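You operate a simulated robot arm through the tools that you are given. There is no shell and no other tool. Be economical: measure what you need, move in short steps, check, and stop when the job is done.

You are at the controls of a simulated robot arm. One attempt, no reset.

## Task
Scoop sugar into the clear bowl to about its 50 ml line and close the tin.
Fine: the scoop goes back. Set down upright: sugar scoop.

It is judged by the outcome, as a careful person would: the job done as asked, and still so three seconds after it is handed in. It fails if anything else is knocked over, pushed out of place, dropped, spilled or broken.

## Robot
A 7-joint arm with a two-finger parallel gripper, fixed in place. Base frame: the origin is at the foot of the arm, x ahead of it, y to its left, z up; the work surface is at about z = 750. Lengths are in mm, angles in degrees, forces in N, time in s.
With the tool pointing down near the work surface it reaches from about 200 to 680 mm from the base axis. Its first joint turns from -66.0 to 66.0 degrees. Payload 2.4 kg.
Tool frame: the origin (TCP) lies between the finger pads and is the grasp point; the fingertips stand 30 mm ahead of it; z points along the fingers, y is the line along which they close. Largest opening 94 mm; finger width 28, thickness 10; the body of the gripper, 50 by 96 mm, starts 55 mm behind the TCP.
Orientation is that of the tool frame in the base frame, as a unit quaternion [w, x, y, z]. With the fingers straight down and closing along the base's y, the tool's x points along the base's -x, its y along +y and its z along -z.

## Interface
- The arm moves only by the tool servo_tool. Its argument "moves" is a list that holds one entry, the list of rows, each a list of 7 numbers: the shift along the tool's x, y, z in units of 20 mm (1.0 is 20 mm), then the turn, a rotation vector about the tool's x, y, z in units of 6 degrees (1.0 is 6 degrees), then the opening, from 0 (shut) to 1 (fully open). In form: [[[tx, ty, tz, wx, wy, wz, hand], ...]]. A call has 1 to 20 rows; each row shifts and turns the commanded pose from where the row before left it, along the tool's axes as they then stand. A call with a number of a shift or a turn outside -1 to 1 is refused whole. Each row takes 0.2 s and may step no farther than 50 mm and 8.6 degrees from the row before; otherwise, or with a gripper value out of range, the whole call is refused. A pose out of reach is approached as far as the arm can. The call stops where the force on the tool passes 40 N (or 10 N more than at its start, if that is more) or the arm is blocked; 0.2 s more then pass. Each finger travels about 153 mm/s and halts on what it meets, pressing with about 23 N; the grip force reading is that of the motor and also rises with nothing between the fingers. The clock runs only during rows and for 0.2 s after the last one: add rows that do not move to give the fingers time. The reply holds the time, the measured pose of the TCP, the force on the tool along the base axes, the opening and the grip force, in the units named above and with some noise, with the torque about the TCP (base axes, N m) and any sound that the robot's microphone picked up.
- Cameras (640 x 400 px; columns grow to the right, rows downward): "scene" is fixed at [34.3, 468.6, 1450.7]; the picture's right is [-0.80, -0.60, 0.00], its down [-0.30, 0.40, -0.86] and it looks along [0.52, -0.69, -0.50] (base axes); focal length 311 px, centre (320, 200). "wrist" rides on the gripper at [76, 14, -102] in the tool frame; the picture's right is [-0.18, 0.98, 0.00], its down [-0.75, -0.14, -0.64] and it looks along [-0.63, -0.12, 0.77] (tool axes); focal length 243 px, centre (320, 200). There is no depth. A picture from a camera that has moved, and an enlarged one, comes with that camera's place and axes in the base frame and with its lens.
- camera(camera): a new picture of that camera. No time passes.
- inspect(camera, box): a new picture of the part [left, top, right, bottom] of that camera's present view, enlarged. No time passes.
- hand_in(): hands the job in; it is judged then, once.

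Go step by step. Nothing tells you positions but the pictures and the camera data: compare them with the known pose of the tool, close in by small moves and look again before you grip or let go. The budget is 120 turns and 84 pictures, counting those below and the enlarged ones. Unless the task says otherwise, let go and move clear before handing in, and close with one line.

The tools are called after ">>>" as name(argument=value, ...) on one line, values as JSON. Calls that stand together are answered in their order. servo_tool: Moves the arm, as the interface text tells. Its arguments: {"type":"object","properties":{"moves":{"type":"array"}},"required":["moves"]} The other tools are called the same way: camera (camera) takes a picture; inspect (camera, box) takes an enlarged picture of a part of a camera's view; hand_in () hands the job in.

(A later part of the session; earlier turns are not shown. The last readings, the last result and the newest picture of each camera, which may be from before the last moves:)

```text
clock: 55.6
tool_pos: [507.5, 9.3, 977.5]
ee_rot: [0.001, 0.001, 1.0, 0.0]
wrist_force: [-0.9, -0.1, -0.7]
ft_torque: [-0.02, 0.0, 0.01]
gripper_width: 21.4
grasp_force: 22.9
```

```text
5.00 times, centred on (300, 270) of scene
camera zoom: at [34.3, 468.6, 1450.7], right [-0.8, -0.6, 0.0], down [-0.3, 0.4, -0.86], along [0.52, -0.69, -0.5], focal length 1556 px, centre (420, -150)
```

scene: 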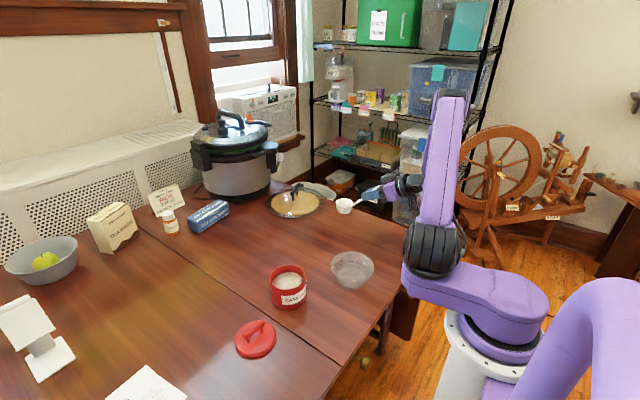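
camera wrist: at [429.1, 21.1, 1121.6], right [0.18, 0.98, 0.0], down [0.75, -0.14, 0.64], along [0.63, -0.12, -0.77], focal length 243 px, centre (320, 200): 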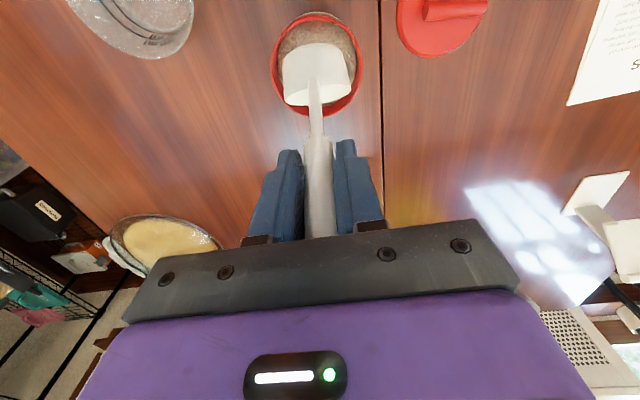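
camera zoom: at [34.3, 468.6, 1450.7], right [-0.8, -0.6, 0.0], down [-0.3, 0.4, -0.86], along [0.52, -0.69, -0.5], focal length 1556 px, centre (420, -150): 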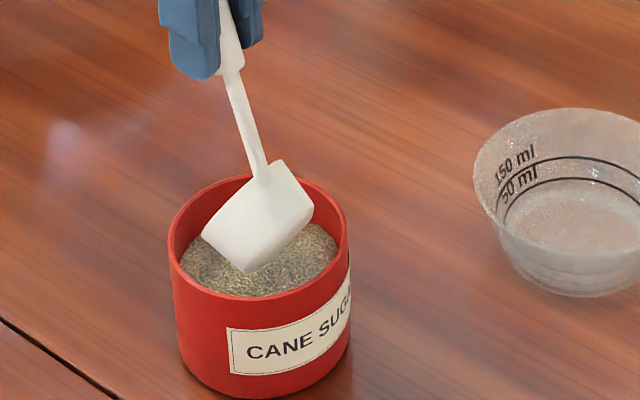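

>>> servo_tool(moves=[[[0, 0, 0.25, 0, 0, 0, 0], [0, 0, 0.25, 0, 0, 0, 0], [0, 0, 0.25, 0, 0, 0, 0], [0, 0, 0.25, 0, 0, 0, 0], [0, 0, 0, 0, 0, 0, 0]]])

>>> servo_tool(moves=[[[0, 0, 0.25, 0, 0, 0, 0], [0, 0, 0.25, 0, 0, 0, 0], [0, 0, 0.25, 0, 0, 0, 0], [0, 0, 0.25, 0, 0, 0, 0], [0, 0, 0, 0, 0, 0, 0]]])

>>> inspect(camera="scene", box=[260, 230, 340, 310])

```text
clock: 56.8
tool_pos: [506.7, 8.2, 957.3]
ee_rot: [0.002, 0.0, 1.0, 0.001]
wrist_force: [0.1, -0.6, -0.8]
ft_torque: [-0.03, -0.03, 0.01]
gripper_width: 21.1
grasp_force: 23.3
```

```text
clock: 58.0
tool_pos: [508.0, 9.0, 936.1]
ee_rot: [0.001, 0.0, 1.0, 0.0]
wrist_force: [1.0, 0.7, -1.4]
ft_torque: [0.04, -0.03, -0.01]
gripper_width: 21.5
grasp_force: 22.5
```

```text
5.00 times, centred on (300, 270) of scene
camera zoom: at [34.3, 468.6, 1450.7], right [-0.8, -0.6, 0.0], down [-0.3, 0.4, -0.86], along [0.52, -0.69, -0.5], focal length 1556 px, centre (420, -150)
```

zoom: 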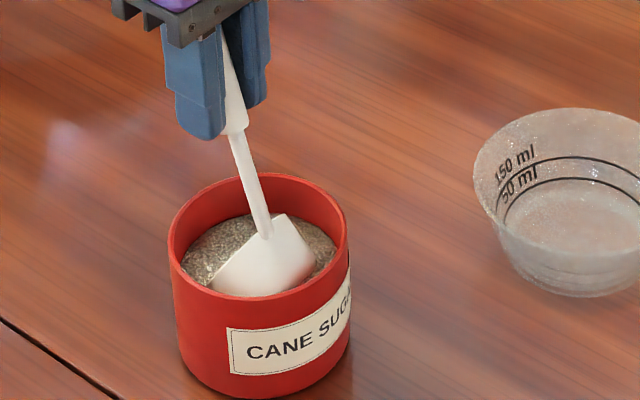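

No resistance, and the cup is well into the sugar. I'll sweep forward while rolling the mouth upward.

>>> servo_tool(moves=[[[0.14, 0, 0.09, 0, -0.556, 0, 0], [0.14, 0, 0.09, 0, -0.556, 0, 0], [0.14, 0, 0.09, 0, -0.556, 0, 0], [0.503, 0, -0.028, 0, -0.694, 0, 0], [0.5, 0, -0.064, 0, -0.694, 0, 0], [0.494, 0, -0.1, 0, -0.694, 0, 0], [0.485, 0, -0.136, 0, -0.694, 0, 0], [0.474, 0, -0.171, 0, -0.694, 0, 0], [0.46, 0, -0.205, 0, -0.694, 0, 0], [0, 0, 0, 0, 0, 0, 0]]])

>>> inspect(camera="scene", box=[260, 230, 340, 310])

```text
clock: 60.2
tool_pos: [442.2, 8.3, 924.4]
ee_rot: [0.302, 0.001, 0.953, 0.0]
wrist_force: [0.1, -0.5, -1.4]
ft_torque: [0.02, 0.06, 0.02]
gripper_width: 21.4
grasp_force: 23.1
```

```text
5.00 times, centred on (300, 270) of scene
camera zoom: at [34.3, 468.6, 1450.7], right [-0.8, -0.6, 0.0], down [-0.3, 0.4, -0.86], along [0.52, -0.69, -0.5], focal length 1556 px, centre (420, -150)
```

zoom: 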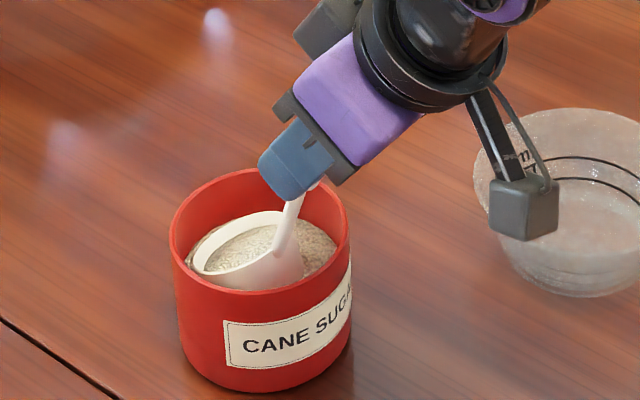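

The scoop is filling nicely. I'll level it while easing upward, then lift out of the tin.

>>> servo_tool(moves=[[[0.384, 0, -0.101, 0, -0.694, 0, 0], [0.376, 0, -0.129, 0, -0.694, 0, 0], [0.365, 0, -0.155, 0, -0.694, 0, 0], [0.353, 0, -0.182, 0, -0.694, 0, 0], [0.339, 0, -0.207, 0, -0.694, 0, 0], [0.323, 0, -0.231, 0, -0.694, 0, 0], [0, 0, 0, 0, 0, 0, 0]]])

>>> inspect(camera="scene", box=[260, 230, 340, 310])

```text
clock: 61.8
tool_pos: [396.2, 9.6, 906.0]
ee_rot: [0.501, 0.0, 0.865, 0.0]
wrist_force: [0.1, 0.3, -0.9]
ft_torque: [0.01, 0.11, -0.03]
gripper_width: 21.0
grasp_force: 23.2
```

```text
5.00 times, centred on (300, 270) of scene
camera zoom: at [34.3, 468.6, 1450.7], right [-0.8, -0.6, 0.0], down [-0.3, 0.4, -0.86], along [0.52, -0.69, -0.5], focal length 1556 px, centre (420, -150)
```

zoom: 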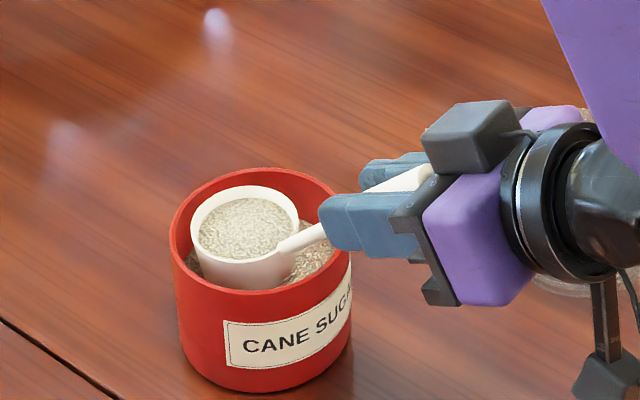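

The scoop holds roughly 50 ml, level. I'll lift straight out above the rim.

>>> servo_tool(moves=[[[-0.26, 0, -0.15, 0, 0, 0, 0], [-0.433, 0, -0.25, 0, 0, 0, 0], [-0.433, 0, -0.25, 0, 0, 0, 0], [-0.433, 0, -0.25, 0, 0, 0, 0], [-0.433, 0, -0.25, 0, 0, 0, 0], [-0.433, 0, -0.25, 0, 0, 0, 0], [-0.433, 0, -0.25, 0, 0, 0, 0], [-0.433, 0, -0.25, 0, 0, 0, 0], [0, 0, 0, 0, 0, 0, 0]]])

>>> inspect(camera="scene", box=[260, 210, 340, 310])

```text
clock: 63.8
tool_pos: [394.3, 8.9, 982.2]
ee_rot: [0.501, 0.0, 0.866, -0.001]
wrist_force: [0.1, -0.2, -1.4]
ft_torque: [-0.02, 0.06, 0.0]
gripper_width: 21.3
grasp_force: 23.0
```

```text
4.00 times, centred on (300, 260) of scene
camera zoom: at [34.3, 468.6, 1450.7], right [-0.8, -0.6, 0.0], down [-0.3, 0.4, -0.86], along [0.52, -0.69, -0.5], focal length 1244 px, centre (400, -40)
```

zoom: 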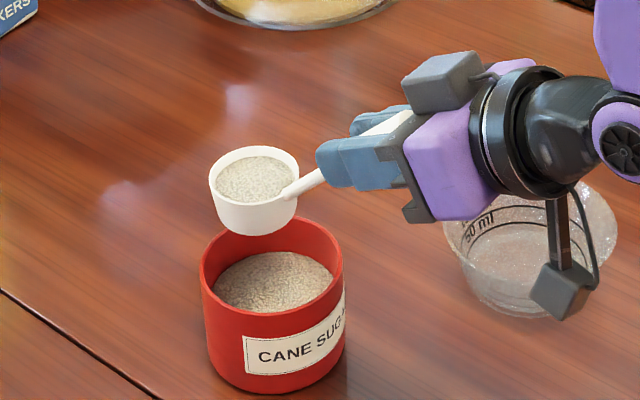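

Clean lift. Now I'll yaw 90° so the cup swings toward the bowl side, keeping it level.

>>> servo_tool(moves=[[[0, 0, 0, 0.866, 0, 0.5, 0], [0, 0, 0, 0.866, 0, 0.5, 0], [0, 0, 0, 0.866, 0, 0.5, 0], [0, 0, 0, 0.866, 0, 0.5, 0], [0, 0, 0, 0.866, 0, 0.5, 0], [0, 0, 0, 0.866, 0, 0.5, 0], [0, 0, 0, 0.866, 0, 0.5, 0], [0, 0, 0, 0, 0, 0, 0]]])

>>> servo_tool(moves=[[[0, 0, 0, 0.866, 0, 0.5, 0], [0, 0, 0, 0.866, 0, 0.5, 0], [0, 0, 0, 0.866, 0, 0.5, 0], [0, 0, 0, 0.866, 0, 0.5, 0], [0, 0, 0, 0, 0, 0, 0]]])

>>> camera(camera="scene")

```text
clock: 65.6
tool_pos: [396.7, 8.3, 981.6]
ee_rot: [0.468, 0.311, 0.807, -0.18]
wrist_force: [-0.2, 0.1, -1.1]
ft_torque: [0.08, 0.08, -0.03]
gripper_width: 21.2
grasp_force: 22.6
```

```text
clock: 66.8
tool_pos: [395.8, 9.0, 982.6]
ee_rot: [0.42, 0.472, 0.725, -0.273]
wrist_force: [-0.6, 0.7, -1.5]
ft_torque: [0.08, 0.05, 0.01]
gripper_width: 21.3
grasp_force: 22.8
```

```text
42 pictures are left
```

scene: 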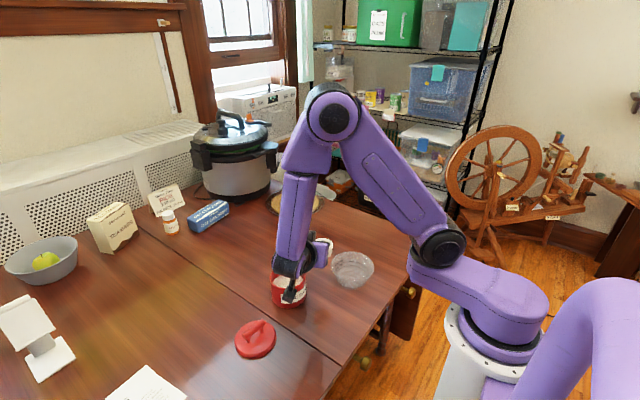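

>>> servo_tool(moves=[[[0, 0, 0, 0.866, 0, 0.5, 0], [0, 0, 0, 0.866, 0, 0.5, 0], [0, 0, 0, 0.866, 0, 0.5, 0], [0, 0, 0, 0.866, 0, 0.5, 0], [0, 0, 0, 0, 0, 0, 0]]])

>>> inspect(camera="scene", box=[250, 200, 410, 320])

>>> camera(camera="wrist")

```text
clock: 68.0
tool_pos: [395.8, 8.7, 983.4]
ee_rot: [0.353, 0.613, 0.612, -0.353]
wrist_force: [0.1, 0.0, -1.0]
ft_torque: [0.1, -0.02, -0.01]
gripper_width: 21.3
grasp_force: 23.2
```

```text
3.33 times, centred on (330, 260) of scene
camera zoom: at [34.3, 468.6, 1450.7], right [-0.8, -0.6, 0.0], down [-0.3, 0.4, -0.86], along [0.52, -0.69, -0.5], focal length 1037 px, centre (287, 0)
```

zoom: 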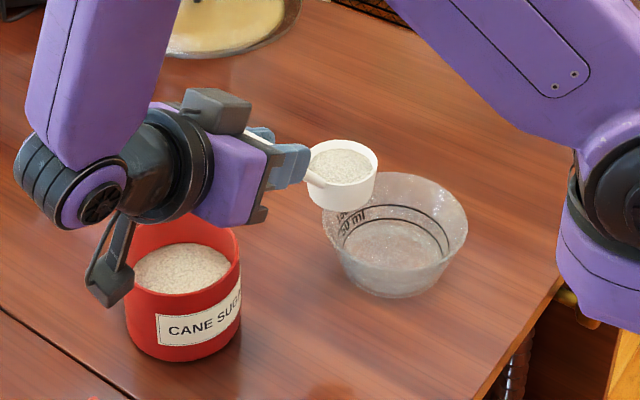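

```text
40 pictures are left
camera wrist: at [411.4, 135.0, 969.0], right [0.98, -0.09, 0.16], down [-0.14, 0.18, 0.97], along [-0.12, -0.98, 0.16], focal length 243 px, centre (320, 200)
```

wrist: 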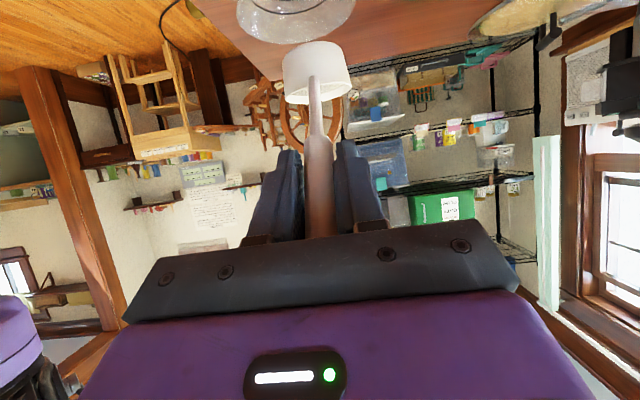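

Level and pointing at the bowl. I'll move so the cup sits over the bowl's near half, just above its rim.

>>> servo_tool(moves=[[[0.156, -0.056, 0.53, 0, 0, 0, 0], [0.156, -0.056, 0.53, 0, 0, 0, 0], [0.156, -0.056, 0.53, 0, 0, 0, 0], [0.156, -0.056, 0.53, 0, 0, 0, 0], [0.156, -0.056, 0.53, 0, 0, 0, 0], [0.156, -0.056, 0.53, 0, 0, 0, 0], [0.156, -0.056, 0.53, 0, 0, 0, 0], [0.156, -0.056, 0.53, 0, 0, 0, 0], [0, 0, 0, 0, 0, 0, 0]]])

>>> inspect(camera="scene", box=[270, 200, 410, 300])

>>> camera(camera="wrist")

```text
clock: 70.0
tool_pos: [386.7, -53.9, 919.1]
ee_rot: [0.354, 0.613, 0.611, -0.354]
wrist_force: [-0.3, -0.4, -1.1]
ft_torque: [0.11, 0.01, 0.03]
gripper_width: 21.2
grasp_force: 22.8
```

```text
4.00 times, centred on (340, 250) of scene
camera zoom: at [34.3, 468.5, 1450.7], right [-0.8, -0.6, 0.0], down [-0.3, 0.4, -0.86], along [0.52, -0.69, -0.5], focal length 1244 px, centre (240, 0)
```

zoom: 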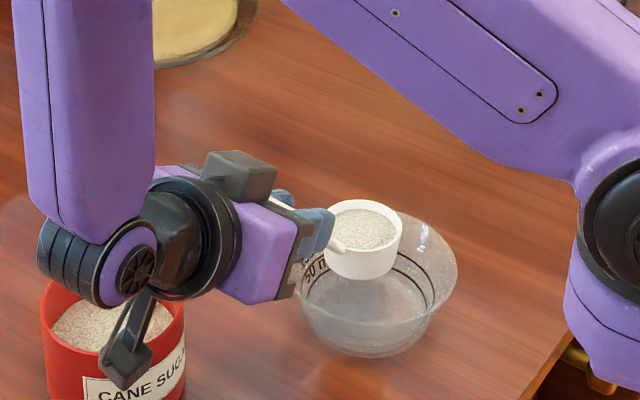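

```text
38 pictures are left
camera wrist: at [401.1, 73.0, 905.4], right [0.98, -0.09, 0.16], down [-0.14, 0.18, 0.97], along [-0.12, -0.98, 0.16], focal length 243 px, centre (320, 200)
```

wrist: 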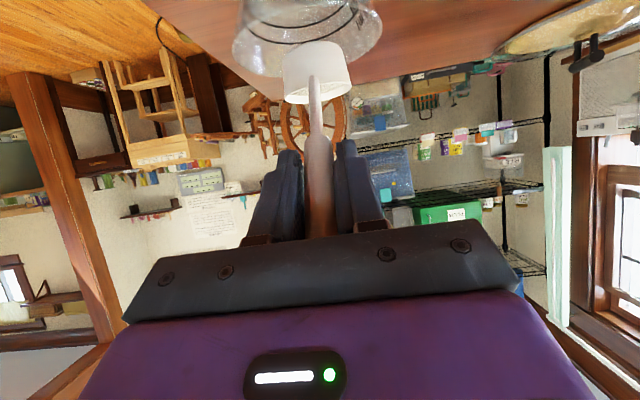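

The cup is laterally centred on the bowl. I'll begin pitching about the cup's mouth, in stages.

>>> servo_tool(moves=[[[-0.654, 0, 0.102, 0, 1, 0, 0], [-0.654, 0, 0.102, 0, 1, 0, 0], [-0.654, 0, 0.102, 0, 1, 0, 0], [-0.654, 0, 0.102, 0, 1, 0, 0], [-0.654, 0, 0.102, 0, 1, 0, 0], [0, 0, 0, 0, 0, 0, 0]]])

>>> inspect(camera="scene", box=[290, 200, 410, 300])

```text
clock: 71.4
tool_pos: [386.6, -102.7, 961.0]
ee_rot: [0.183, 0.684, 0.682, -0.184]
wrist_force: [0.3, 0.2, -1.3]
ft_torque: [0.02, 0.0, -0.01]
gripper_width: 21.4
grasp_force: 23.0
```

```text
4.00 times, centred on (350, 250) of scene
camera zoom: at [34.3, 468.5, 1450.7], right [-0.8, -0.6, 0.0], down [-0.3, 0.4, -0.86], along [0.52, -0.69, -0.5], focal length 1244 px, centre (200, 0)
```

zoom: 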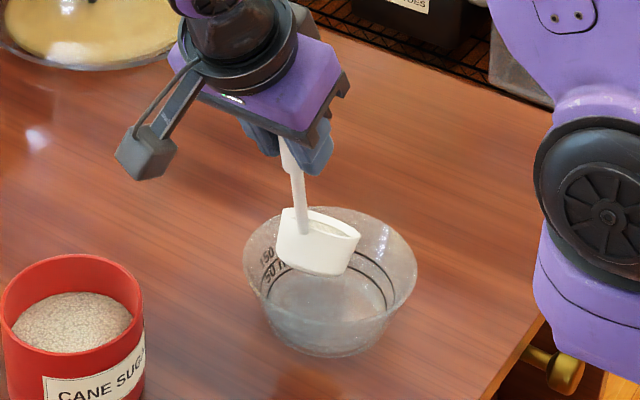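

>>> servo_tool(moves=[[[-0.327, 0, 0.04, 0, 0.5, 0, 0], [-0.327, 0, 0.04, 0, 0.5, 0, 0], [-0.327, 0, 0.04, 0, 0.5, 0, 0], [-0.327, 0, 0.04, 0, 0.5, 0, 0], [-0.327, 0, 0.04, 0, 0.5, 0, 0], [-0.327, 0, 0.04, 0, 0.5, 0, 0], [-0.327, 0, 0.04, 0, 0.5, 0, 0], [-0.327, 0, 0.04, 0, 0.5, 0, 0], [0, 0, 0, 0, 0, 0, 0], [0, 0, 0, 0, 0, 0, 0]]])

>>> inspect(camera="scene", box=[290, 200, 410, 300])

```text
clock: 73.6
tool_pos: [386.0, -146.5, 971.2]
ee_rot: [0.056, 0.705, 0.705, -0.055]
wrist_force: [-0.4, 0.1, -1.4]
ft_torque: [-0.02, 0.02, 0.01]
gripper_width: 21.2
grasp_force: 23.0
out of reach, approached as far as the arm can: row 8
```

```text
4.00 times, centred on (350, 250) of scene
camera zoom: at [34.3, 468.6, 1450.7], right [-0.8, -0.6, 0.0], down [-0.3, 0.4, -0.86], along [0.52, -0.69, -0.5], focal length 1244 px, centre (200, 0)
```

zoom: 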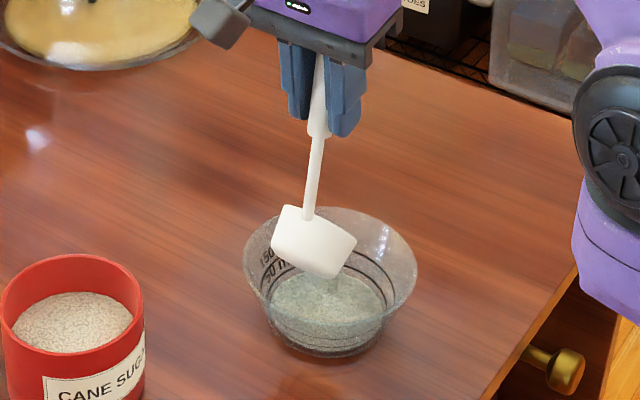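

It's pouring, with another momentary limit near tool-vertical. I'll continue pitching in small steps.

>>> servo_tool(moves=[[[-0.327, 0, 0.04, 0, 0.5, 0, 0], [-0.327, 0, 0.04, 0, 0.5, 0, 0], [-0.327, 0, 0.04, 0, 0.5, 0, 0], [0, 0, 0, 0, 0, 0, 0]]])

>>> inspect(camera="scene", box=[290, 200, 410, 300])

```text
clock: 74.6
tool_pos: [386.7, -147.0, 971.7]
ee_rot: [0.055, 0.705, 0.705, -0.055]
wrist_force: [-0.2, 0.2, -1.6]
ft_torque: [-0.04, -0.02, 0.01]
gripper_width: 20.9
grasp_force: 22.9
out of reach, approached as far as the arm can: row 1, 2, 3
```

```text
4.00 times, centred on (350, 250) of scene
camera zoom: at [34.3, 468.6, 1450.7], right [-0.8, -0.6, 0.0], down [-0.3, 0.4, -0.86], along [0.52, -0.69, -0.5], focal length 1244 px, centre (200, 0)
```

zoom: 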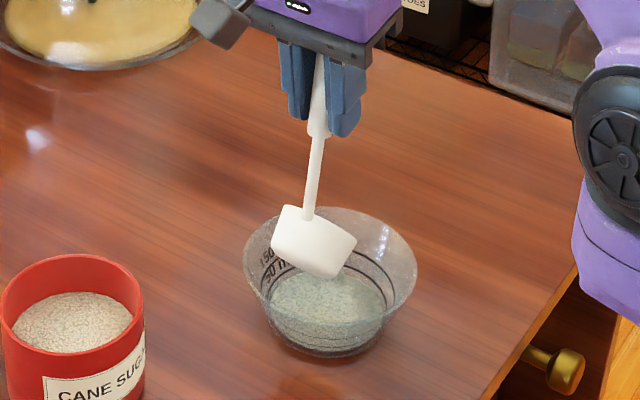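

The wrist is at its straight limit for this heading. With the tool nearly vertical, I'll yaw about the vertical so the scoop heads radially outward, where further pitching bends the wrist the natural way.

>>> servo_tool(moves=[[[0, 0, 0, -0.156, 0, -0.988, 0], [0, 0, 0, -0.156, 0, -0.988, 0], [0, 0, 0, -0.156, 0, -0.988, 0], [0, 0, 0, -0.156, 0, -0.988, 0], [0, 0, 0, 0, 0, 0, 0]]])

>>> inspect(camera="scene", box=[290, 200, 410, 300])

```text
clock: 75.8
tool_pos: [387.0, -147.6, 971.6]
ee_rot: [0.067, 0.543, 0.836, -0.043]
wrist_force: [0.0, -0.3, -1.0]
ft_torque: [-0.04, 0.03, 0.01]
gripper_width: 21.4
grasp_force: 23.3
```

```text
4.00 times, centred on (350, 250) of scene
camera zoom: at [34.3, 468.6, 1450.7], right [-0.8, -0.6, 0.0], down [-0.3, 0.4, -0.86], along [0.52, -0.69, -0.5], focal length 1244 px, centre (200, 0)
```

zoom: 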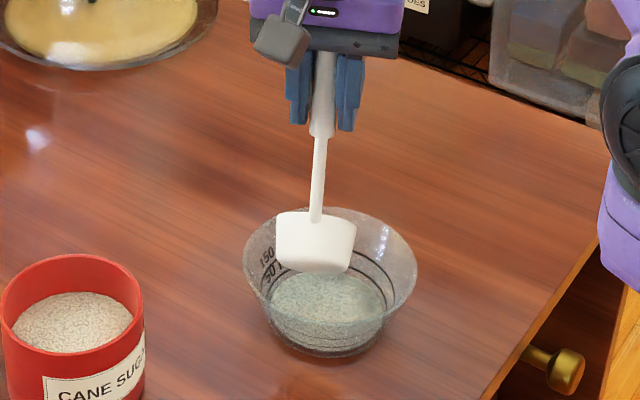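

Yaw works smoothly. I'll continue to the radial heading, then resume pitching about the mouth.

>>> servo_tool(moves=[[[0, 0, 0, -0.156, 0, -0.988, 0], [0, 0, 0, -0.156, 0, -0.988, 0], [0, 0, 0, -0.156, 0, -0.988, 0], [0, 0, 0, -0.156, 0, -0.988, 0], [0, 0, 0, -0.156, 0, -0.988, 0], [0, 0, 0, -0.156, 0, -0.988, 0], [0, 0, 0, -0.156, 0, -0.988, 0], [0, 0, 0, 0, 0, 0, 0]]])

>>> servo_tool(moves=[[[-0.654, 0, 0.102, 0, 1, 0, 0], [-0.654, 0, 0.102, 0, 1, 0, 0], [-0.654, 0, 0.102, 0, 1, 0, 0], [0, 0, 0, 0, 0, 0, 0]]])

>>> inspect(camera="scene", box=[290, 200, 410, 300])

```text
clock: 77.6
tool_pos: [347.8, -100.1, 964.1]
ee_rot: [0.078, 0.207, 0.975, -0.019]
wrist_force: [0.4, -0.3, 0.9]
ft_torque: [-0.07, -0.02, 0.02]
gripper_width: 21.5
grasp_force: 23.2
out of reach, approached as far as the arm can: row 4, 5, 6, 7
```

```text
clock: 78.6
tool_pos: [372.7, -120.4, 944.7]
ee_rot: [0.052, 0.204, 0.977, -0.034]
wrist_force: [-0.2, 0.0, -0.7]
ft_torque: [-0.01, -0.03, 0.01]
gripper_width: 21.3
grasp_force: 23.0
out of reach, approached as far as the arm can: row 1, 2, 3
```

```text
4.00 times, centred on (350, 250) of scene
camera zoom: at [34.3, 468.6, 1450.7], right [-0.8, -0.6, 0.0], down [-0.3, 0.4, -0.86], along [0.52, -0.69, -0.5], focal length 1244 px, centre (200, 0)
```

zoom: 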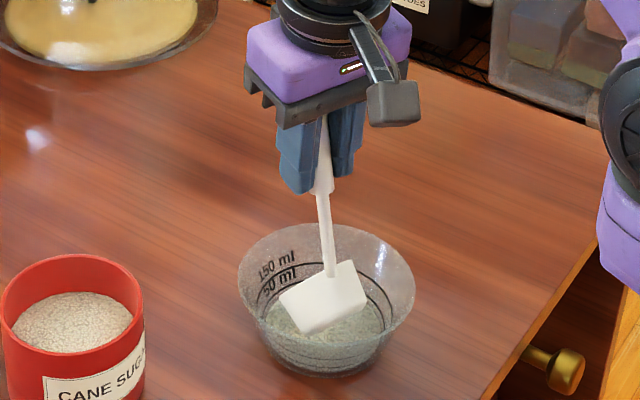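

The arm drifted when it hit a yaw limit, and the cup seems to have nudged the bowl slightly. I'll raise straight out of the bowl first and inspect.

>>> servo_tool(moves=[[[-0.06, 0, -0.5, 0, 0, 0, 0], [-0.06, 0, -0.5, 0, 0, 0, 0], [0, 0, 0, 0, 0, 0, 0]]])

>>> inspect(camera="scene", box=[310, 220, 400, 300])

>>> camera(camera="wrist")

```text
clock: 79.4
tool_pos: [373.3, -120.4, 954.7]
ee_rot: [0.053, 0.204, 0.977, -0.038]
wrist_force: [-1.1, 0.4, -0.8]
ft_torque: [0.01, 0.0, 0.02]
gripper_width: 21.5
grasp_force: 22.5
out of reach, approached as far as the arm can: row 2
```

```text
5.00 times, centred on (355, 260) of scene
camera zoom: at [34.3, 468.6, 1450.7], right [-0.8, -0.6, 0.0], down [-0.3, 0.4, -0.86], along [0.52, -0.69, -0.5], focal length 1556 px, centre (145, -100)
```

zoom: 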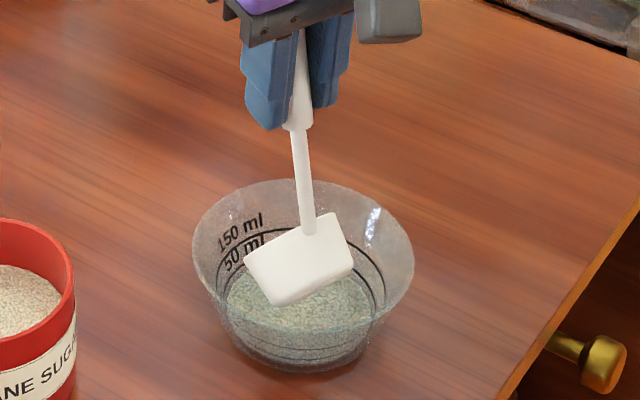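

```text
31 pictures are left
camera wrist: at [300.7, -67.7, 1048.0], right [0.56, 0.82, -0.03], down [0.57, -0.37, 0.73], along [0.6, -0.43, -0.68], focal length 243 px, centre (320, 200)
```

wrist: 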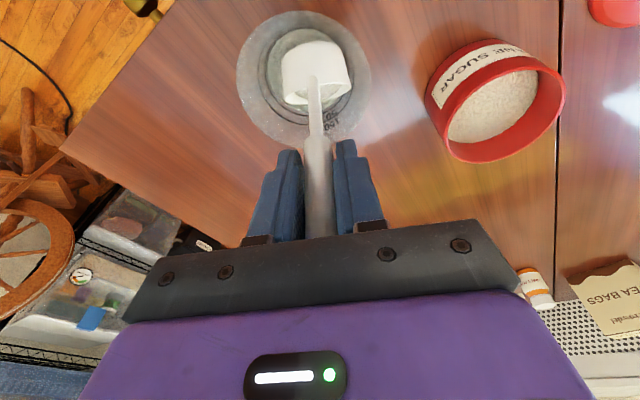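

I'll back out the way I came: centre the cup within the bowl while yawing back, then raise.

>>> servo_tool(moves=[[[-0.27, -0.26, 0, 0.12, 0, 0.99, 0], [-0.27, -0.26, 0, 0.12, 0, 0.99, 0], [-0.27, -0.26, 0, 0.12, 0, 0.99, 0], [-0.2, -0.26, 0, 0.12, 0, 0.99, 0], [0, 0, 0, 0.12, 0, 0.99, 0], [0, 0, 0, 0, 0, 0, 0]]])

>>> servo_tool(moves=[[[-0.06, 0, -0.5, 0, 0, 0, 0], [-0.06, 0, -0.5, 0, 0, 0, 0], [-0.06, 0, -0.5, 0, 0, 0, 0], [-0.06, 0, -0.5, 0, 0, 0, 0], [0, 0, 0, 0, 0, 0, 0]]])

>>> camera(camera="scene")

```text
clock: 80.8
tool_pos: [379.3, -148.4, 959.6]
ee_rot: [0.053, 0.45, 0.89, -0.051]
wrist_force: [0.2, 1.0, -0.5]
ft_torque: [0.0, -0.03, -0.02]
gripper_width: 21.3
grasp_force: 22.7
```

```text
clock: 82.0
tool_pos: [378.6, -145.7, 988.9]
ee_rot: [0.055, 0.449, 0.89, -0.054]
wrist_force: [0.6, -0.1, -1.2]
ft_torque: [0.0, 0.02, 0.03]
gripper_width: 21.2
grasp_force: 22.7
out of reach, approached as far as the arm can: row 4
```

```text
30 pictures are left
```

scene: 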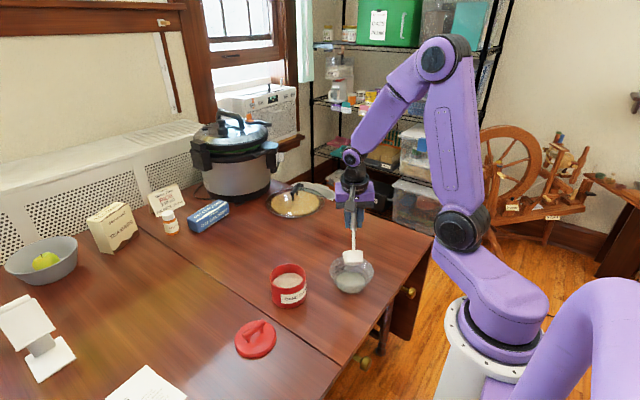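

Clear of the bowl. I'll test whether pitching further works from this heading.

>>> servo_tool(moves=[[[-0.654, 0, 0.102, 0, 1, 0, 0], [0, 0, 0, 0, 0, 0, 0]]])

```text
clock: 82.6
tool_pos: [377.8, -145.1, 989.2]
ee_rot: [0.055, 0.449, 0.89, -0.055]
wrist_force: [0.4, 0.4, -1.5]
ft_torque: [-0.03, 0.01, 0.01]
gripper_width: 21.2
grasp_force: 22.6
out of reach, approached as far as the arm can: row 1
```

Stuck that way. I'll pitch back toward level (safe for the sugar) and unwind the yaw there, where it moved freely before.

>>> servo_tool(moves=[[[0, 0, 0, 0, -1, 0, 0], [0, 0, 0, 0, -1, 0, 0], [0, 0, 0, 0, -1, 0, 0], [0, 0, 0, 0, -1, 0, 0], [0, 0, 0, 0, -1, 0, 0], [0, 0, 0, 0, -1, 0, 0], [0, 0, 0, 0, 0, 0, 0]]])

>>> servo_tool(moves=[[[0, 0, 0, -0.71, 0, -0.7, 0], [0, 0, 0, -0.71, 0, -0.7, 0], [0, 0, 0, -0.71, 0, -0.7, 0], [0, 0, 0, -0.71, 0, -0.7, 0], [0, 0, 0, 0, 0, 0, 0]]])

>>> inspect(camera="scene", box=[290, 190, 420, 300])

```text
clock: 84.2
tool_pos: [378.0, -146.1, 988.5]
ee_rot: [0.328, 0.411, 0.829, -0.19]
wrist_force: [0.2, 0.2, -0.9]
ft_torque: [0.06, 0.02, 0.03]
gripper_width: 21.4
grasp_force: 22.2
```

```text
clock: 85.4
tool_pos: [381.1, -145.9, 989.2]
ee_rot: [0.353, 0.232, 0.9, -0.111]
wrist_force: [-0.4, -0.2, -0.7]
ft_torque: [0.01, 0.06, -0.04]
gripper_width: 21.5
grasp_force: 22.8
out of reach, approached as far as the arm can: row 4
```

```text
3.64 times, centred on (355, 245) of scene
camera zoom: at [34.3, 468.5, 1450.7], right [-0.8, -0.6, 0.0], down [-0.3, 0.4, -0.86], along [0.52, -0.69, -0.5], focal length 1131 px, centre (193, 36)
```

zoom: 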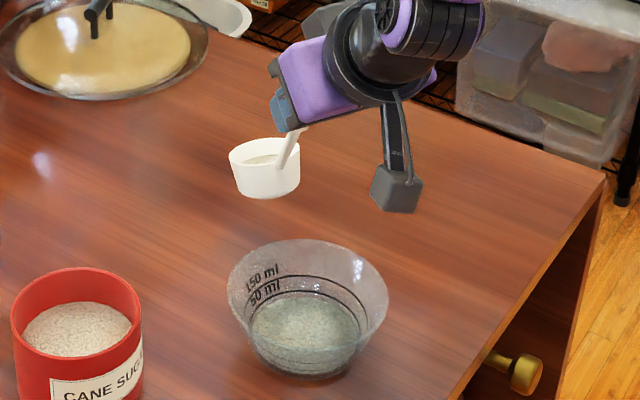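

>>> inspect(camera="scene", box=[335, 235, 405, 300])

>>> inspect(camera="scene", box=[335, 215, 385, 250])

```text
6.15 times, centred on (370, 268) of scene
camera zoom: at [34.3, 468.5, 1450.7], right [-0.8, -0.6, 0.0], down [-0.3, 0.4, -0.86], along [0.52, -0.69, -0.5], focal length 1914 px, centre (12, -215)
```

zoom: 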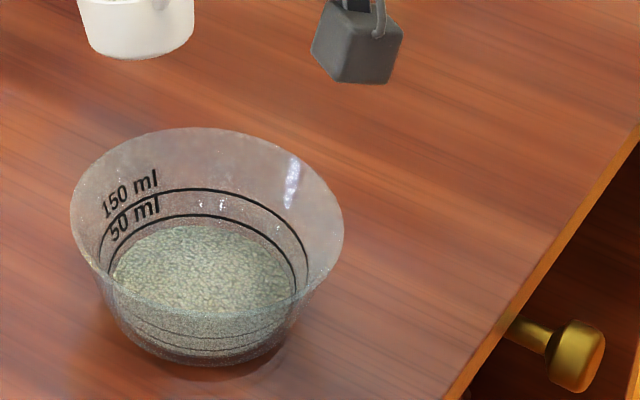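

```text
11.43 times, centred on (360, 232) of scene
camera zoom: at [34.3, 468.5, 1450.7], right [-0.8, -0.6, 0.0], down [-0.3, 0.4, -0.86], along [0.52, -0.69, -0.5], focal length 3556 px, centre (-137, -171)
```

zoom: 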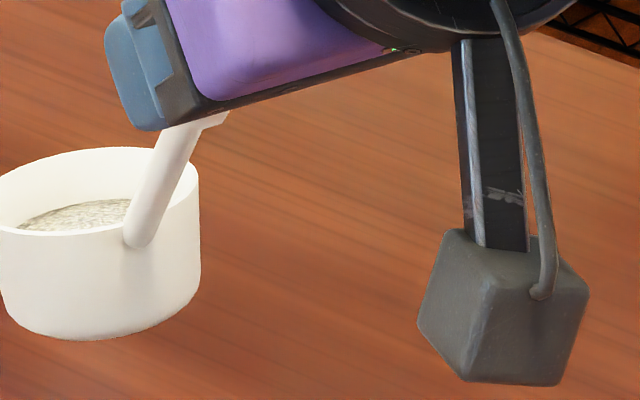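

The bowl holds perhaps 20 ml and the scoop still has the rest. I'll return to the tin-side pose where the wrist moved freely, and unwind the yaw there.

>>> servo_tool(moves=[[[0, 0, 0, 0, -0.93, 0, 0], [0, 0, 0, 0, -0.93, 0, 0], [0, 0, 0, 0, -0.93, 0, 0], [0.2, 0.887, -0.345, 0, 0, 0, 0], [0.2, 0.887, -0.345, 0, 0, 0, 0], [0.2, 0.887, -0.345, 0, 0, 0, 0], [0.2, 0.887, -0.345, 0, 0, 0, 0], [0.2, 0.887, -0.345, 0, 0, 0, 0], [0.2, 0.887, -0.345, 0, 0, 0, 0], [0.2, 0.887, -0.345, 0, 0, 0, 0], [0.2, 0.887, -0.345, 0, 0, 0, 0], [0, 0, 0, 0, 0, 0, 0]]])

>>> servo_tool(moves=[[[0, 0, 0, -0.866, 0, -0.5, 0], [0, 0, 0, -0.866, 0, -0.5, 0], [0, 0, 0, -0.866, 0, -0.5, 0], [0, 0, 0, -0.866, 0, -0.5, 0], [0, 0, 0, -0.7, 0, -0.4, 0], [0, 0, 0, 0, 0, 0, 0]]])

```text
clock: 88.0
tool_pos: [418.9, 15.7, 982.2]
ee_rot: [0.481, 0.214, 0.838, -0.144]
wrist_force: [-0.9, -0.4, -1.4]
ft_torque: [0.03, 0.09, 0.03]
gripper_width: 21.1
grasp_force: 22.6
out of reach, approached as far as the arm can: row 1, 2, 3
```

```text
clock: 89.4
tool_pos: [420.1, 15.7, 982.4]
ee_rot: [0.493, -0.002, 0.87, -0.017]
wrist_force: [0.0, 0.4, -1.3]
ft_torque: [-0.01, 0.11, 0.04]
gripper_width: 21.7
grasp_force: 23.1
```

Heading is unwound. I'll move clear of the tin toward the bowl's y at this level pose, then pitch down in stages.

>>> servo_tool(moves=[[[-0.072, -0.89, -0.042, 0, 0, 0, 0], [-0.072, -0.89, -0.042, 0, 0, 0, 0], [-0.072, -0.89, -0.042, 0, 0, 0, 0], [-0.072, -0.89, -0.042, 0, 0, 0, 0], [-0.072, -0.89, -0.042, 0, 0, 0, 0], [-0.072, -0.89, -0.042, 0, 0, 0, 0], [-0.072, -0.89, -0.042, 0, 0, 0, 0], [-0.072, -0.89, -0.042, 0, 0, 0, 0], [-0.072, -0.89, -0.042, 0, 0, 0, 0], [0, 0, 0, 0, 0, 0, 0]]])

>>> servo_tool(moves=[[[0, 0, 0, 0, 1, 0, 0], [0, 0, 0, 0, 1, 0, 0], [0, 0, 0, 0, 1, 0, 0], [0, 0, 0, 0, 1, 0, 0], [0, 0, 0, 0, 0, 0, 0]]])

```text
clock: 91.6
tool_pos: [439.7, -137.7, 998.5]
ee_rot: [0.493, -0.001, 0.87, -0.018]
wrist_force: [-0.4, -0.7, -0.7]
ft_torque: [-0.05, 0.08, 0.02]
gripper_width: 21.2
grasp_force: 23.3
out of reach, approached as far as the arm can: row 4, 5, 6, 8
```

```text
clock: 92.8
tool_pos: [440.9, -137.4, 998.3]
ee_rot: [0.301, 0.003, 0.953, -0.019]
wrist_force: [0.3, 0.2, -0.6]
ft_torque: [0.03, 0.03, 0.01]
gripper_width: 21.3
grasp_force: 23.2
```

>>> servo_tool(moves=[[[0, 0, 0, 0, 1, 0, 0], [0, 0, 0, 0, 1, 0, 0], [0, 0, 0, 0, 1, 0, 0], [0, 0, 0, 0, 1, 0, 0], [0, 0, 0, 0, 0, 0, 0]]])

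>>> camera(camera="scene")

```text
clock: 94.0
tool_pos: [442.1, -135.8, 999.0]
ee_rot: [0.097, 0.008, 0.995, -0.017]
wrist_force: [-0.2, 0.2, -1.4]
ft_torque: [-0.02, -0.01, 0.02]
gripper_width: 21.5
grasp_force: 22.9
```

```text
26 pictures are left
```

scene: 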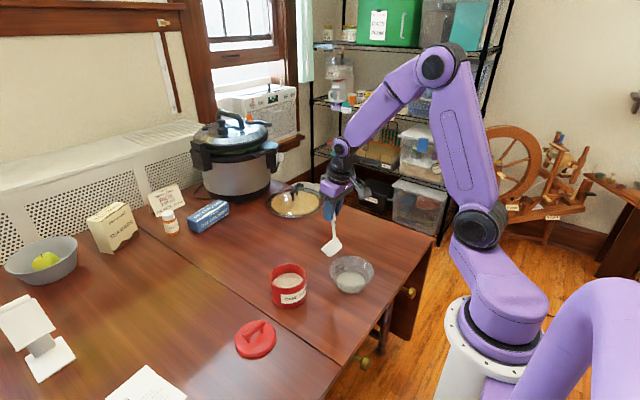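

Tool is near vertical on the radial side and moving normally. I'll slide over the bowl, staying above its rim, in two checks.

>>> servo_tool(moves=[[[0.764, -0.14, -0.047, 0, 0, 0, 0], [0.764, -0.14, -0.047, 0, 0, 0, 0], [0, 0, 0, 0, 0, 0, 0]]])

>>> servo_tool(moves=[[[0.764, -0.14, -0.047, 0, 0, 0, 0], [0.5, -0.14, -0.047, 0, 0, 0, 0], [0, 0, 0, 0, 0, 0, 0]]])

```text
clock: 94.8
tool_pos: [410.7, -142.2, 994.1]
ee_rot: [0.097, 0.007, 0.995, -0.017]
wrist_force: [-0.3, -0.6, -0.6]
ft_torque: [-0.01, -0.04, -0.02]
gripper_width: 21.1
grasp_force: 23.4
```

```text
clock: 95.6
tool_pos: [386.5, -146.3, 990.9]
ee_rot: [0.097, 0.008, 0.995, -0.018]
wrist_force: [-1.1, 0.3, -0.1]
ft_torque: [0.02, 0.0, -0.03]
gripper_width: 21.2
grasp_force: 23.0
```

>>> servo_tool(moves=[[[0.7, -0.1, 0.35, 0, 0, 0, 0], [0, 0, 0, 0, 0, 0, 0]]])

>>> servo_tool(moves=[[[-0.654, 0, 0.102, 0, 1, 0, 0], [-0.654, 0, 0.102, 0, 1, 0, 0], [0, 0, 0, 0, 0, 0, 0]]])

>>> inspect(camera="scene", box=[300, 200, 410, 300])

```text
clock: 96.2
tool_pos: [372.1, -148.9, 982.9]
ee_rot: [0.097, 0.007, 0.995, -0.017]
wrist_force: [0.4, -0.6, -0.9]
ft_torque: [-0.03, 0.01, 0.01]
gripper_width: 21.5
grasp_force: 23.0
```

```text
clock: 97.0
tool_pos: [400.6, -150.0, 980.5]
ee_rot: [-0.007, 0.01, 1.0, -0.017]
wrist_force: [0.8, 1.1, -0.7]
ft_torque: [-0.02, -0.05, 0.0]
gripper_width: 21.2
grasp_force: 22.8
```

```text
4.00 times, centred on (355, 250) of scene
camera zoom: at [34.3, 468.6, 1450.7], right [-0.8, -0.6, 0.0], down [-0.3, 0.4, -0.86], along [0.52, -0.69, -0.5], focal length 1244 px, centre (180, 0)
```

zoom: 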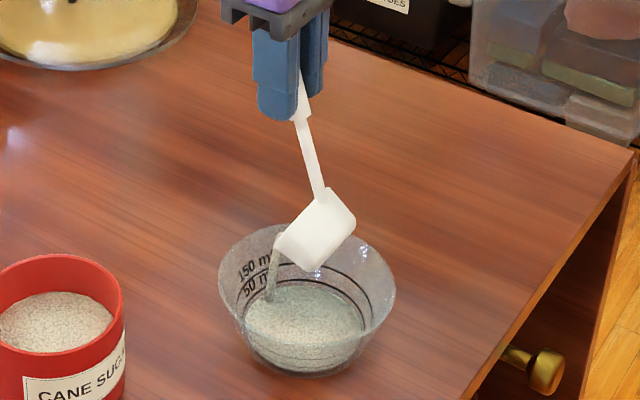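

It works: sugar is streaming into the bowl. I'll continue pitching, shifting the lip toward the bowl centre.

>>> servo_tool(moves=[[[0.4, 0, 0, 0, 0, 0, 0], [0.4, 0, 0, 0, 0, 0, 0], [-0.654, 0, 0.102, 0, 1, 0, 0], [-0.654, 0, 0.102, 0, 1, 0, 0], [-0.654, 0, 0.102, 0, 1, 0, 0], [0, 0, 0, 0, 0, 0, 0]]])

>>> servo_tool(moves=[[[-0.654, 0, 0.102, 0, 1, 0, 0], [-0.654, 0, 0.102, 0, 1, 0, 0], [-0.654, 0, 0.102, 0, 1, 0, 0], [0, 0, 0, 0, 0, 0, 0]]])

>>> inspect(camera="scene", box=[300, 200, 410, 300])

```text
clock: 98.4
tool_pos: [422.1, -151.7, 970.8]
ee_rot: [-0.164, 0.012, 0.986, -0.016]
wrist_force: [1.2, -0.1, -0.5]
ft_torque: [0.0, -0.07, -0.01]
gripper_width: 21.4
grasp_force: 23.3
```

```text
clock: 99.4
tool_pos: [454.6, -152.5, 949.5]
ee_rot: [-0.316, 0.013, 0.949, -0.013]
wrist_force: [0.9, 0.3, -1.2]
ft_torque: [-0.03, -0.09, -0.01]
gripper_width: 21.3
grasp_force: 23.2
```

```text
4.00 times, centred on (355, 250) of scene
camera zoom: at [34.3, 468.6, 1450.7], right [-0.8, -0.6, 0.0], down [-0.3, 0.4, -0.86], along [0.52, -0.69, -0.5], focal length 1244 px, centre (180, 0)
```

zoom: 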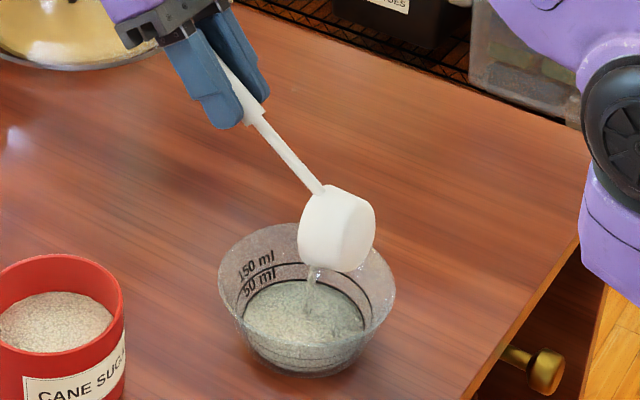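

Nearly empty. I'll tip a little more and hold.

>>> servo_tool(moves=[[[-0.654, 0, 0.102, 0, 1, 0, 0], [-0.654, 0, 0.102, 0, 1, 0, 0], [-0.654, 0, 0.102, 0, 1, 0, 0], [-0.654, 0, 0.102, 0, 1, 0, 0], [0, 0, 0, 0, 0, 0, 0], [0, 0, 0, 0, 0, 0, 0], [0, 0, 0, 0, 0, 0, 0]]])

>>> inspect(camera="scene", box=[330, 230, 400, 300])

```text
clock: 101.0
tool_pos: [481.4, -152.1, 913.3]
ee_rot: [-0.483, 0.015, 0.875, -0.01]
wrist_force: [0.3, 0.4, -0.8]
ft_torque: [0.03, -0.09, 0.0]
gripper_width: 21.3
grasp_force: 23.2
out of reach, approached as far as the arm can: row 4
```

```text
5.71 times, centred on (365, 265) of scene
camera zoom: at [34.3, 468.6, 1450.7], right [-0.8, -0.6, 0.0], down [-0.3, 0.4, -0.86], along [0.52, -0.69, -0.5], focal length 1778 px, centre (63, -171)
```

zoom: 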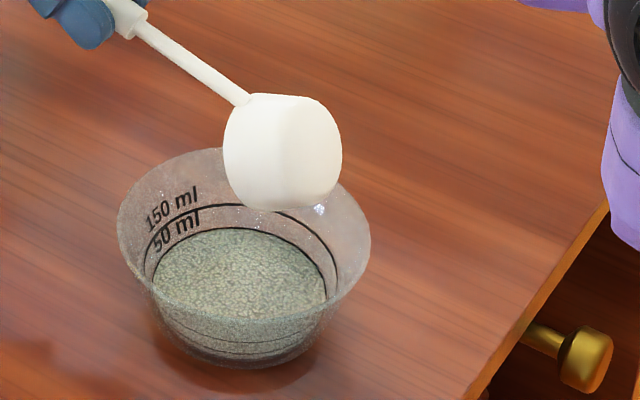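

The level is right about at the 50 ml line. I'll pitch the scoop back about its mouth over the bowl.

>>> servo_tool(moves=[[[0.661, 0, -0.033, 0, -1, 0, 0], [0.661, 0, -0.033, 0, -1, 0, 0], [0.661, 0, -0.033, 0, -1, 0, 0], [0.661, 0, -0.033, 0, -1, 0, 0], [0.661, 0, -0.033, 0, -1, 0, 0], [0.661, 0, -0.033, 0, -1, 0, 0], [0.661, 0, -0.033, 0, -1, 0, 0], [0.661, 0, -0.033, 0, -1, 0, 0], [0.661, 0, -0.033, 0, -1, 0, 0], [0, 0, 0, 0, 0, 0, 0]]])

```text
clock: 103.2
tool_pos: [391.4, -148.5, 981.6]
ee_rot: [-0.032, 0.009, 0.999, -0.016]
wrist_force: [0.0, -0.3, -0.5]
ft_torque: [0.02, -0.05, 0.0]
gripper_width: 21.3
grasp_force: 22.5
```

>>> servo_tool(moves=[[[0, 0, -0.5, 0, 0, 0, 0], [0, 0, -0.5, 0, 0, 0, 0], [0, 0, -0.5, 0, 0, 0, 0], [-0.5, 0, -0.5, -0.15, -0.31, -0.08, 0], [-0.5, 0, 0, -0.15, -0.31, -0.08, 0], [-1, 0, 0, 0, 0, 0, 0], [-1, 0, 0, 0, 0, 0, 0], [0, 0, 0, 0, 0, 0, 0]]])

>>> inspect(camera="scene", box=[330, 230, 400, 300])

>>> camera(camera="scene")

```text
clock: 105.0
tool_pos: [454.9, -148.7, 1020.4]
ee_rot: [0.0, 0.001, 1.0, 0.0]
wrist_force: [0.3, -0.1, -0.5]
ft_torque: [0.0, -0.04, 0.02]
gripper_width: 21.2
grasp_force: 23.0
```

```text
5.71 times, centred on (365, 265) of scene
camera zoom: at [34.3, 468.6, 1450.7], right [-0.8, -0.6, 0.0], down [-0.3, 0.4, -0.86], along [0.52, -0.69, -0.5], focal length 1778 px, centre (63, -171)
```

zoom: 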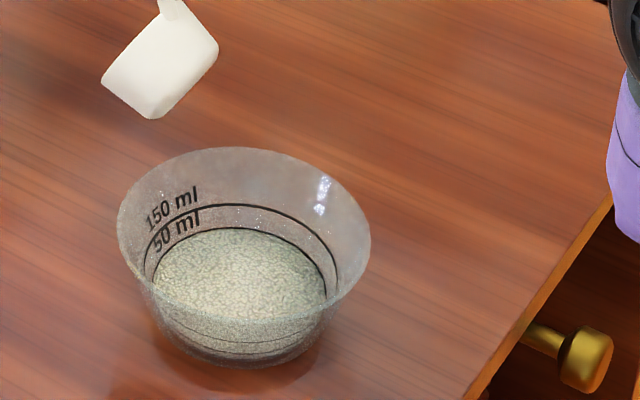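

```text
21 pictures are left
```

scene: 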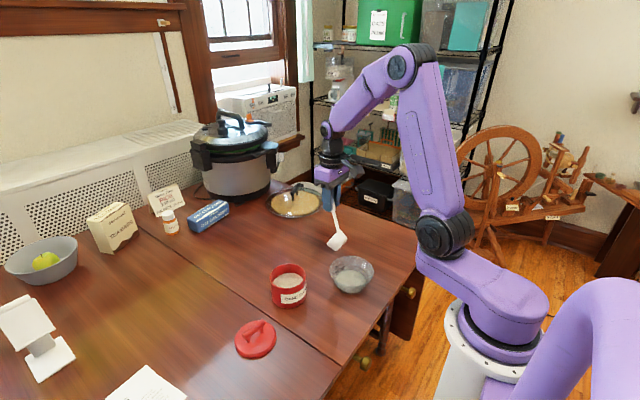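

The sugar edge coincides with the 50 ml line. Now I'll return the scoop: fly to above its original spot and level it.

>>> servo_tool(moves=[[[0.183, -1, 0.1, 0, 0, 0, 0], [0.183, -1, 0.1, 0, 0, 0, 0], [0.183, -1, 0.1, 0, 0, 0, 0], [0.183, -1, 0.1, 0, 0, 0, 0], [0.183, -1, 0.1, 0, 0, 0, 0], [0.183, -1, 0.1, 0, 0, 0, 0], [0.183, -1, 0.1, 0, 0, 0, 0], [0.183, -1, 0.1, 0, 0, 0, 0], [0.183, -1, 0.1, 0, 0, 0, 0], [0, 0, 0, 0, -1, 0, 0], [0, 0, 0, 0, -1, 0, 0], [0, 0, 0, 0, -1, 0, 0], [0, 0, 0, 0, -1, 0, 0], [0, 0, 0, 0, -1, 0, 0], [0, 0, 0, 0, -1, 0, 0], [0, 0, 0, 0, -1, 0, 0], [0, 0, 0, 0, -1, 0, 0], [0, 0, 0, 0, -1, 0, 0], [0, 0, 0, 0, -1, 0, 0]]])

>>> inspect(camera="scene", box=[310, 130, 430, 250])

```text
clock: 109.0
tool_pos: [419.7, -328.6, 1002.1]
ee_rot: [0.501, 0.002, 0.865, -0.002]
wrist_force: [0.6, 0.1, -1.0]
ft_torque: [-0.03, 0.04, -0.04]
gripper_width: 21.5
grasp_force: 22.9
```

```text
3.33 times, centred on (370, 190) of scene
camera zoom: at [34.3, 468.6, 1450.7], right [-0.8, -0.6, 0.0], down [-0.3, 0.4, -0.86], along [0.52, -0.69, -0.5], focal length 1037 px, centre (153, 233)
```

zoom: 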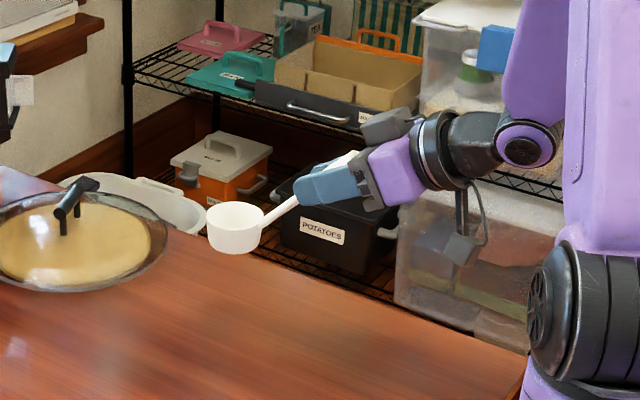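

Level again. Descending to just above the table.

>>> servo_tool(moves=[[[0.866, 0, 0.5, 0, 0, 0, 0], [0.866, 0, 0.5, 0, 0, 0, 0], [0.866, 0, 0.5, 0, 0, 0, 0], [0.866, 0, 0.5, 0, 0, 0, 0], [0.866, 0, 0.5, 0, 0, 0, 0], [0.6, 0, 0.35, 0, 0, 0, 0], [0.4, 0, 0.23, 0, 0, 0, 0], [0.35, 0, 0.2, 0, 0, 0, 0], [0, 0, 0, 0, 0, 0, 0]]])

>>> inspect(camera="scene", box=[320, 195, 410, 255])

```text
clock: 111.0
tool_pos: [419.8, -329.5, 872.3]
ee_rot: [0.499, 0.001, 0.867, -0.002]
wrist_force: [-0.4, 0.4, -0.5]
ft_torque: [0.01, 0.05, 0.02]
gripper_width: 21.2
grasp_force: 23.1
```

```text
6.67 times, centred on (365, 225) of scene
camera zoom: at [34.3, 468.6, 1450.7], right [-0.8, -0.6, 0.0], down [-0.3, 0.4, -0.86], along [0.52, -0.69, -0.5], focal length 2074 px, centre (20, 33)
```

zoom: 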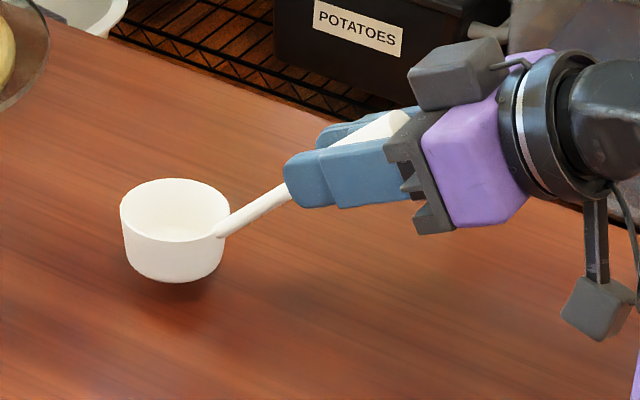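

>>> servo_tool(moves=[[[0.26, 0, 0.15, 0, 0, 0, 0], [0.26, 0, 0.15, 0, 0, 0, 0], [0.13, 0, 0.075, 0, 0, 0, 0], [0, 0, 0, 0, 0, 0, 0]]])

>>> servo_tool(moves=[[[0.087, 0, 0.05, 0, 0, 0, 0], [0, 0, 0, 0, 0, 0, 0]]])

```text
clock: 112.0
tool_pos: [419.2, -329.0, 858.0]
ee_rot: [0.501, 0.0, 0.865, -0.001]
wrist_force: [-0.1, -0.1, 1.6]
ft_torque: [0.01, -0.13, 0.0]
gripper_width: 21.4
grasp_force: 23.3
```

```text
clock: 112.6
tool_pos: [419.1, -329.5, 856.3]
ee_rot: [0.5, 0.002, 0.866, -0.002]
wrist_force: [-1.5, -0.3, 6.6]
ft_torque: [0.09, -0.57, -0.01]
gripper_width: 21.0
grasp_force: 23.4
```

>>> inspect(camera="scene", box=[325, 210, 385, 250])

```text
10.00 times, centred on (355, 230) of scene
camera zoom: at [34.1, 468.6, 1450.6], right [-0.8, -0.6, 0.0], down [-0.3, 0.4, -0.86], along [0.52, -0.69, -0.5], focal length 3111 px, centre (-30, -100)
```

zoom: 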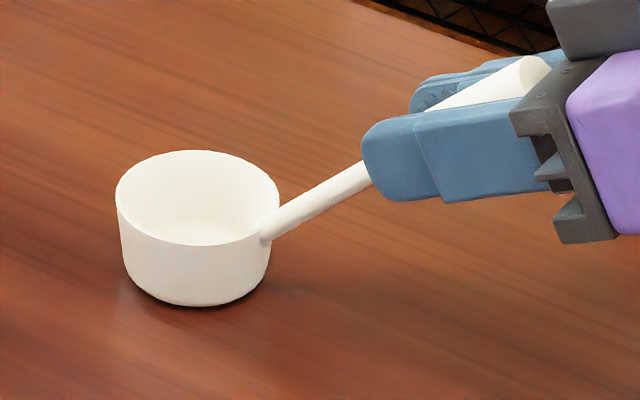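

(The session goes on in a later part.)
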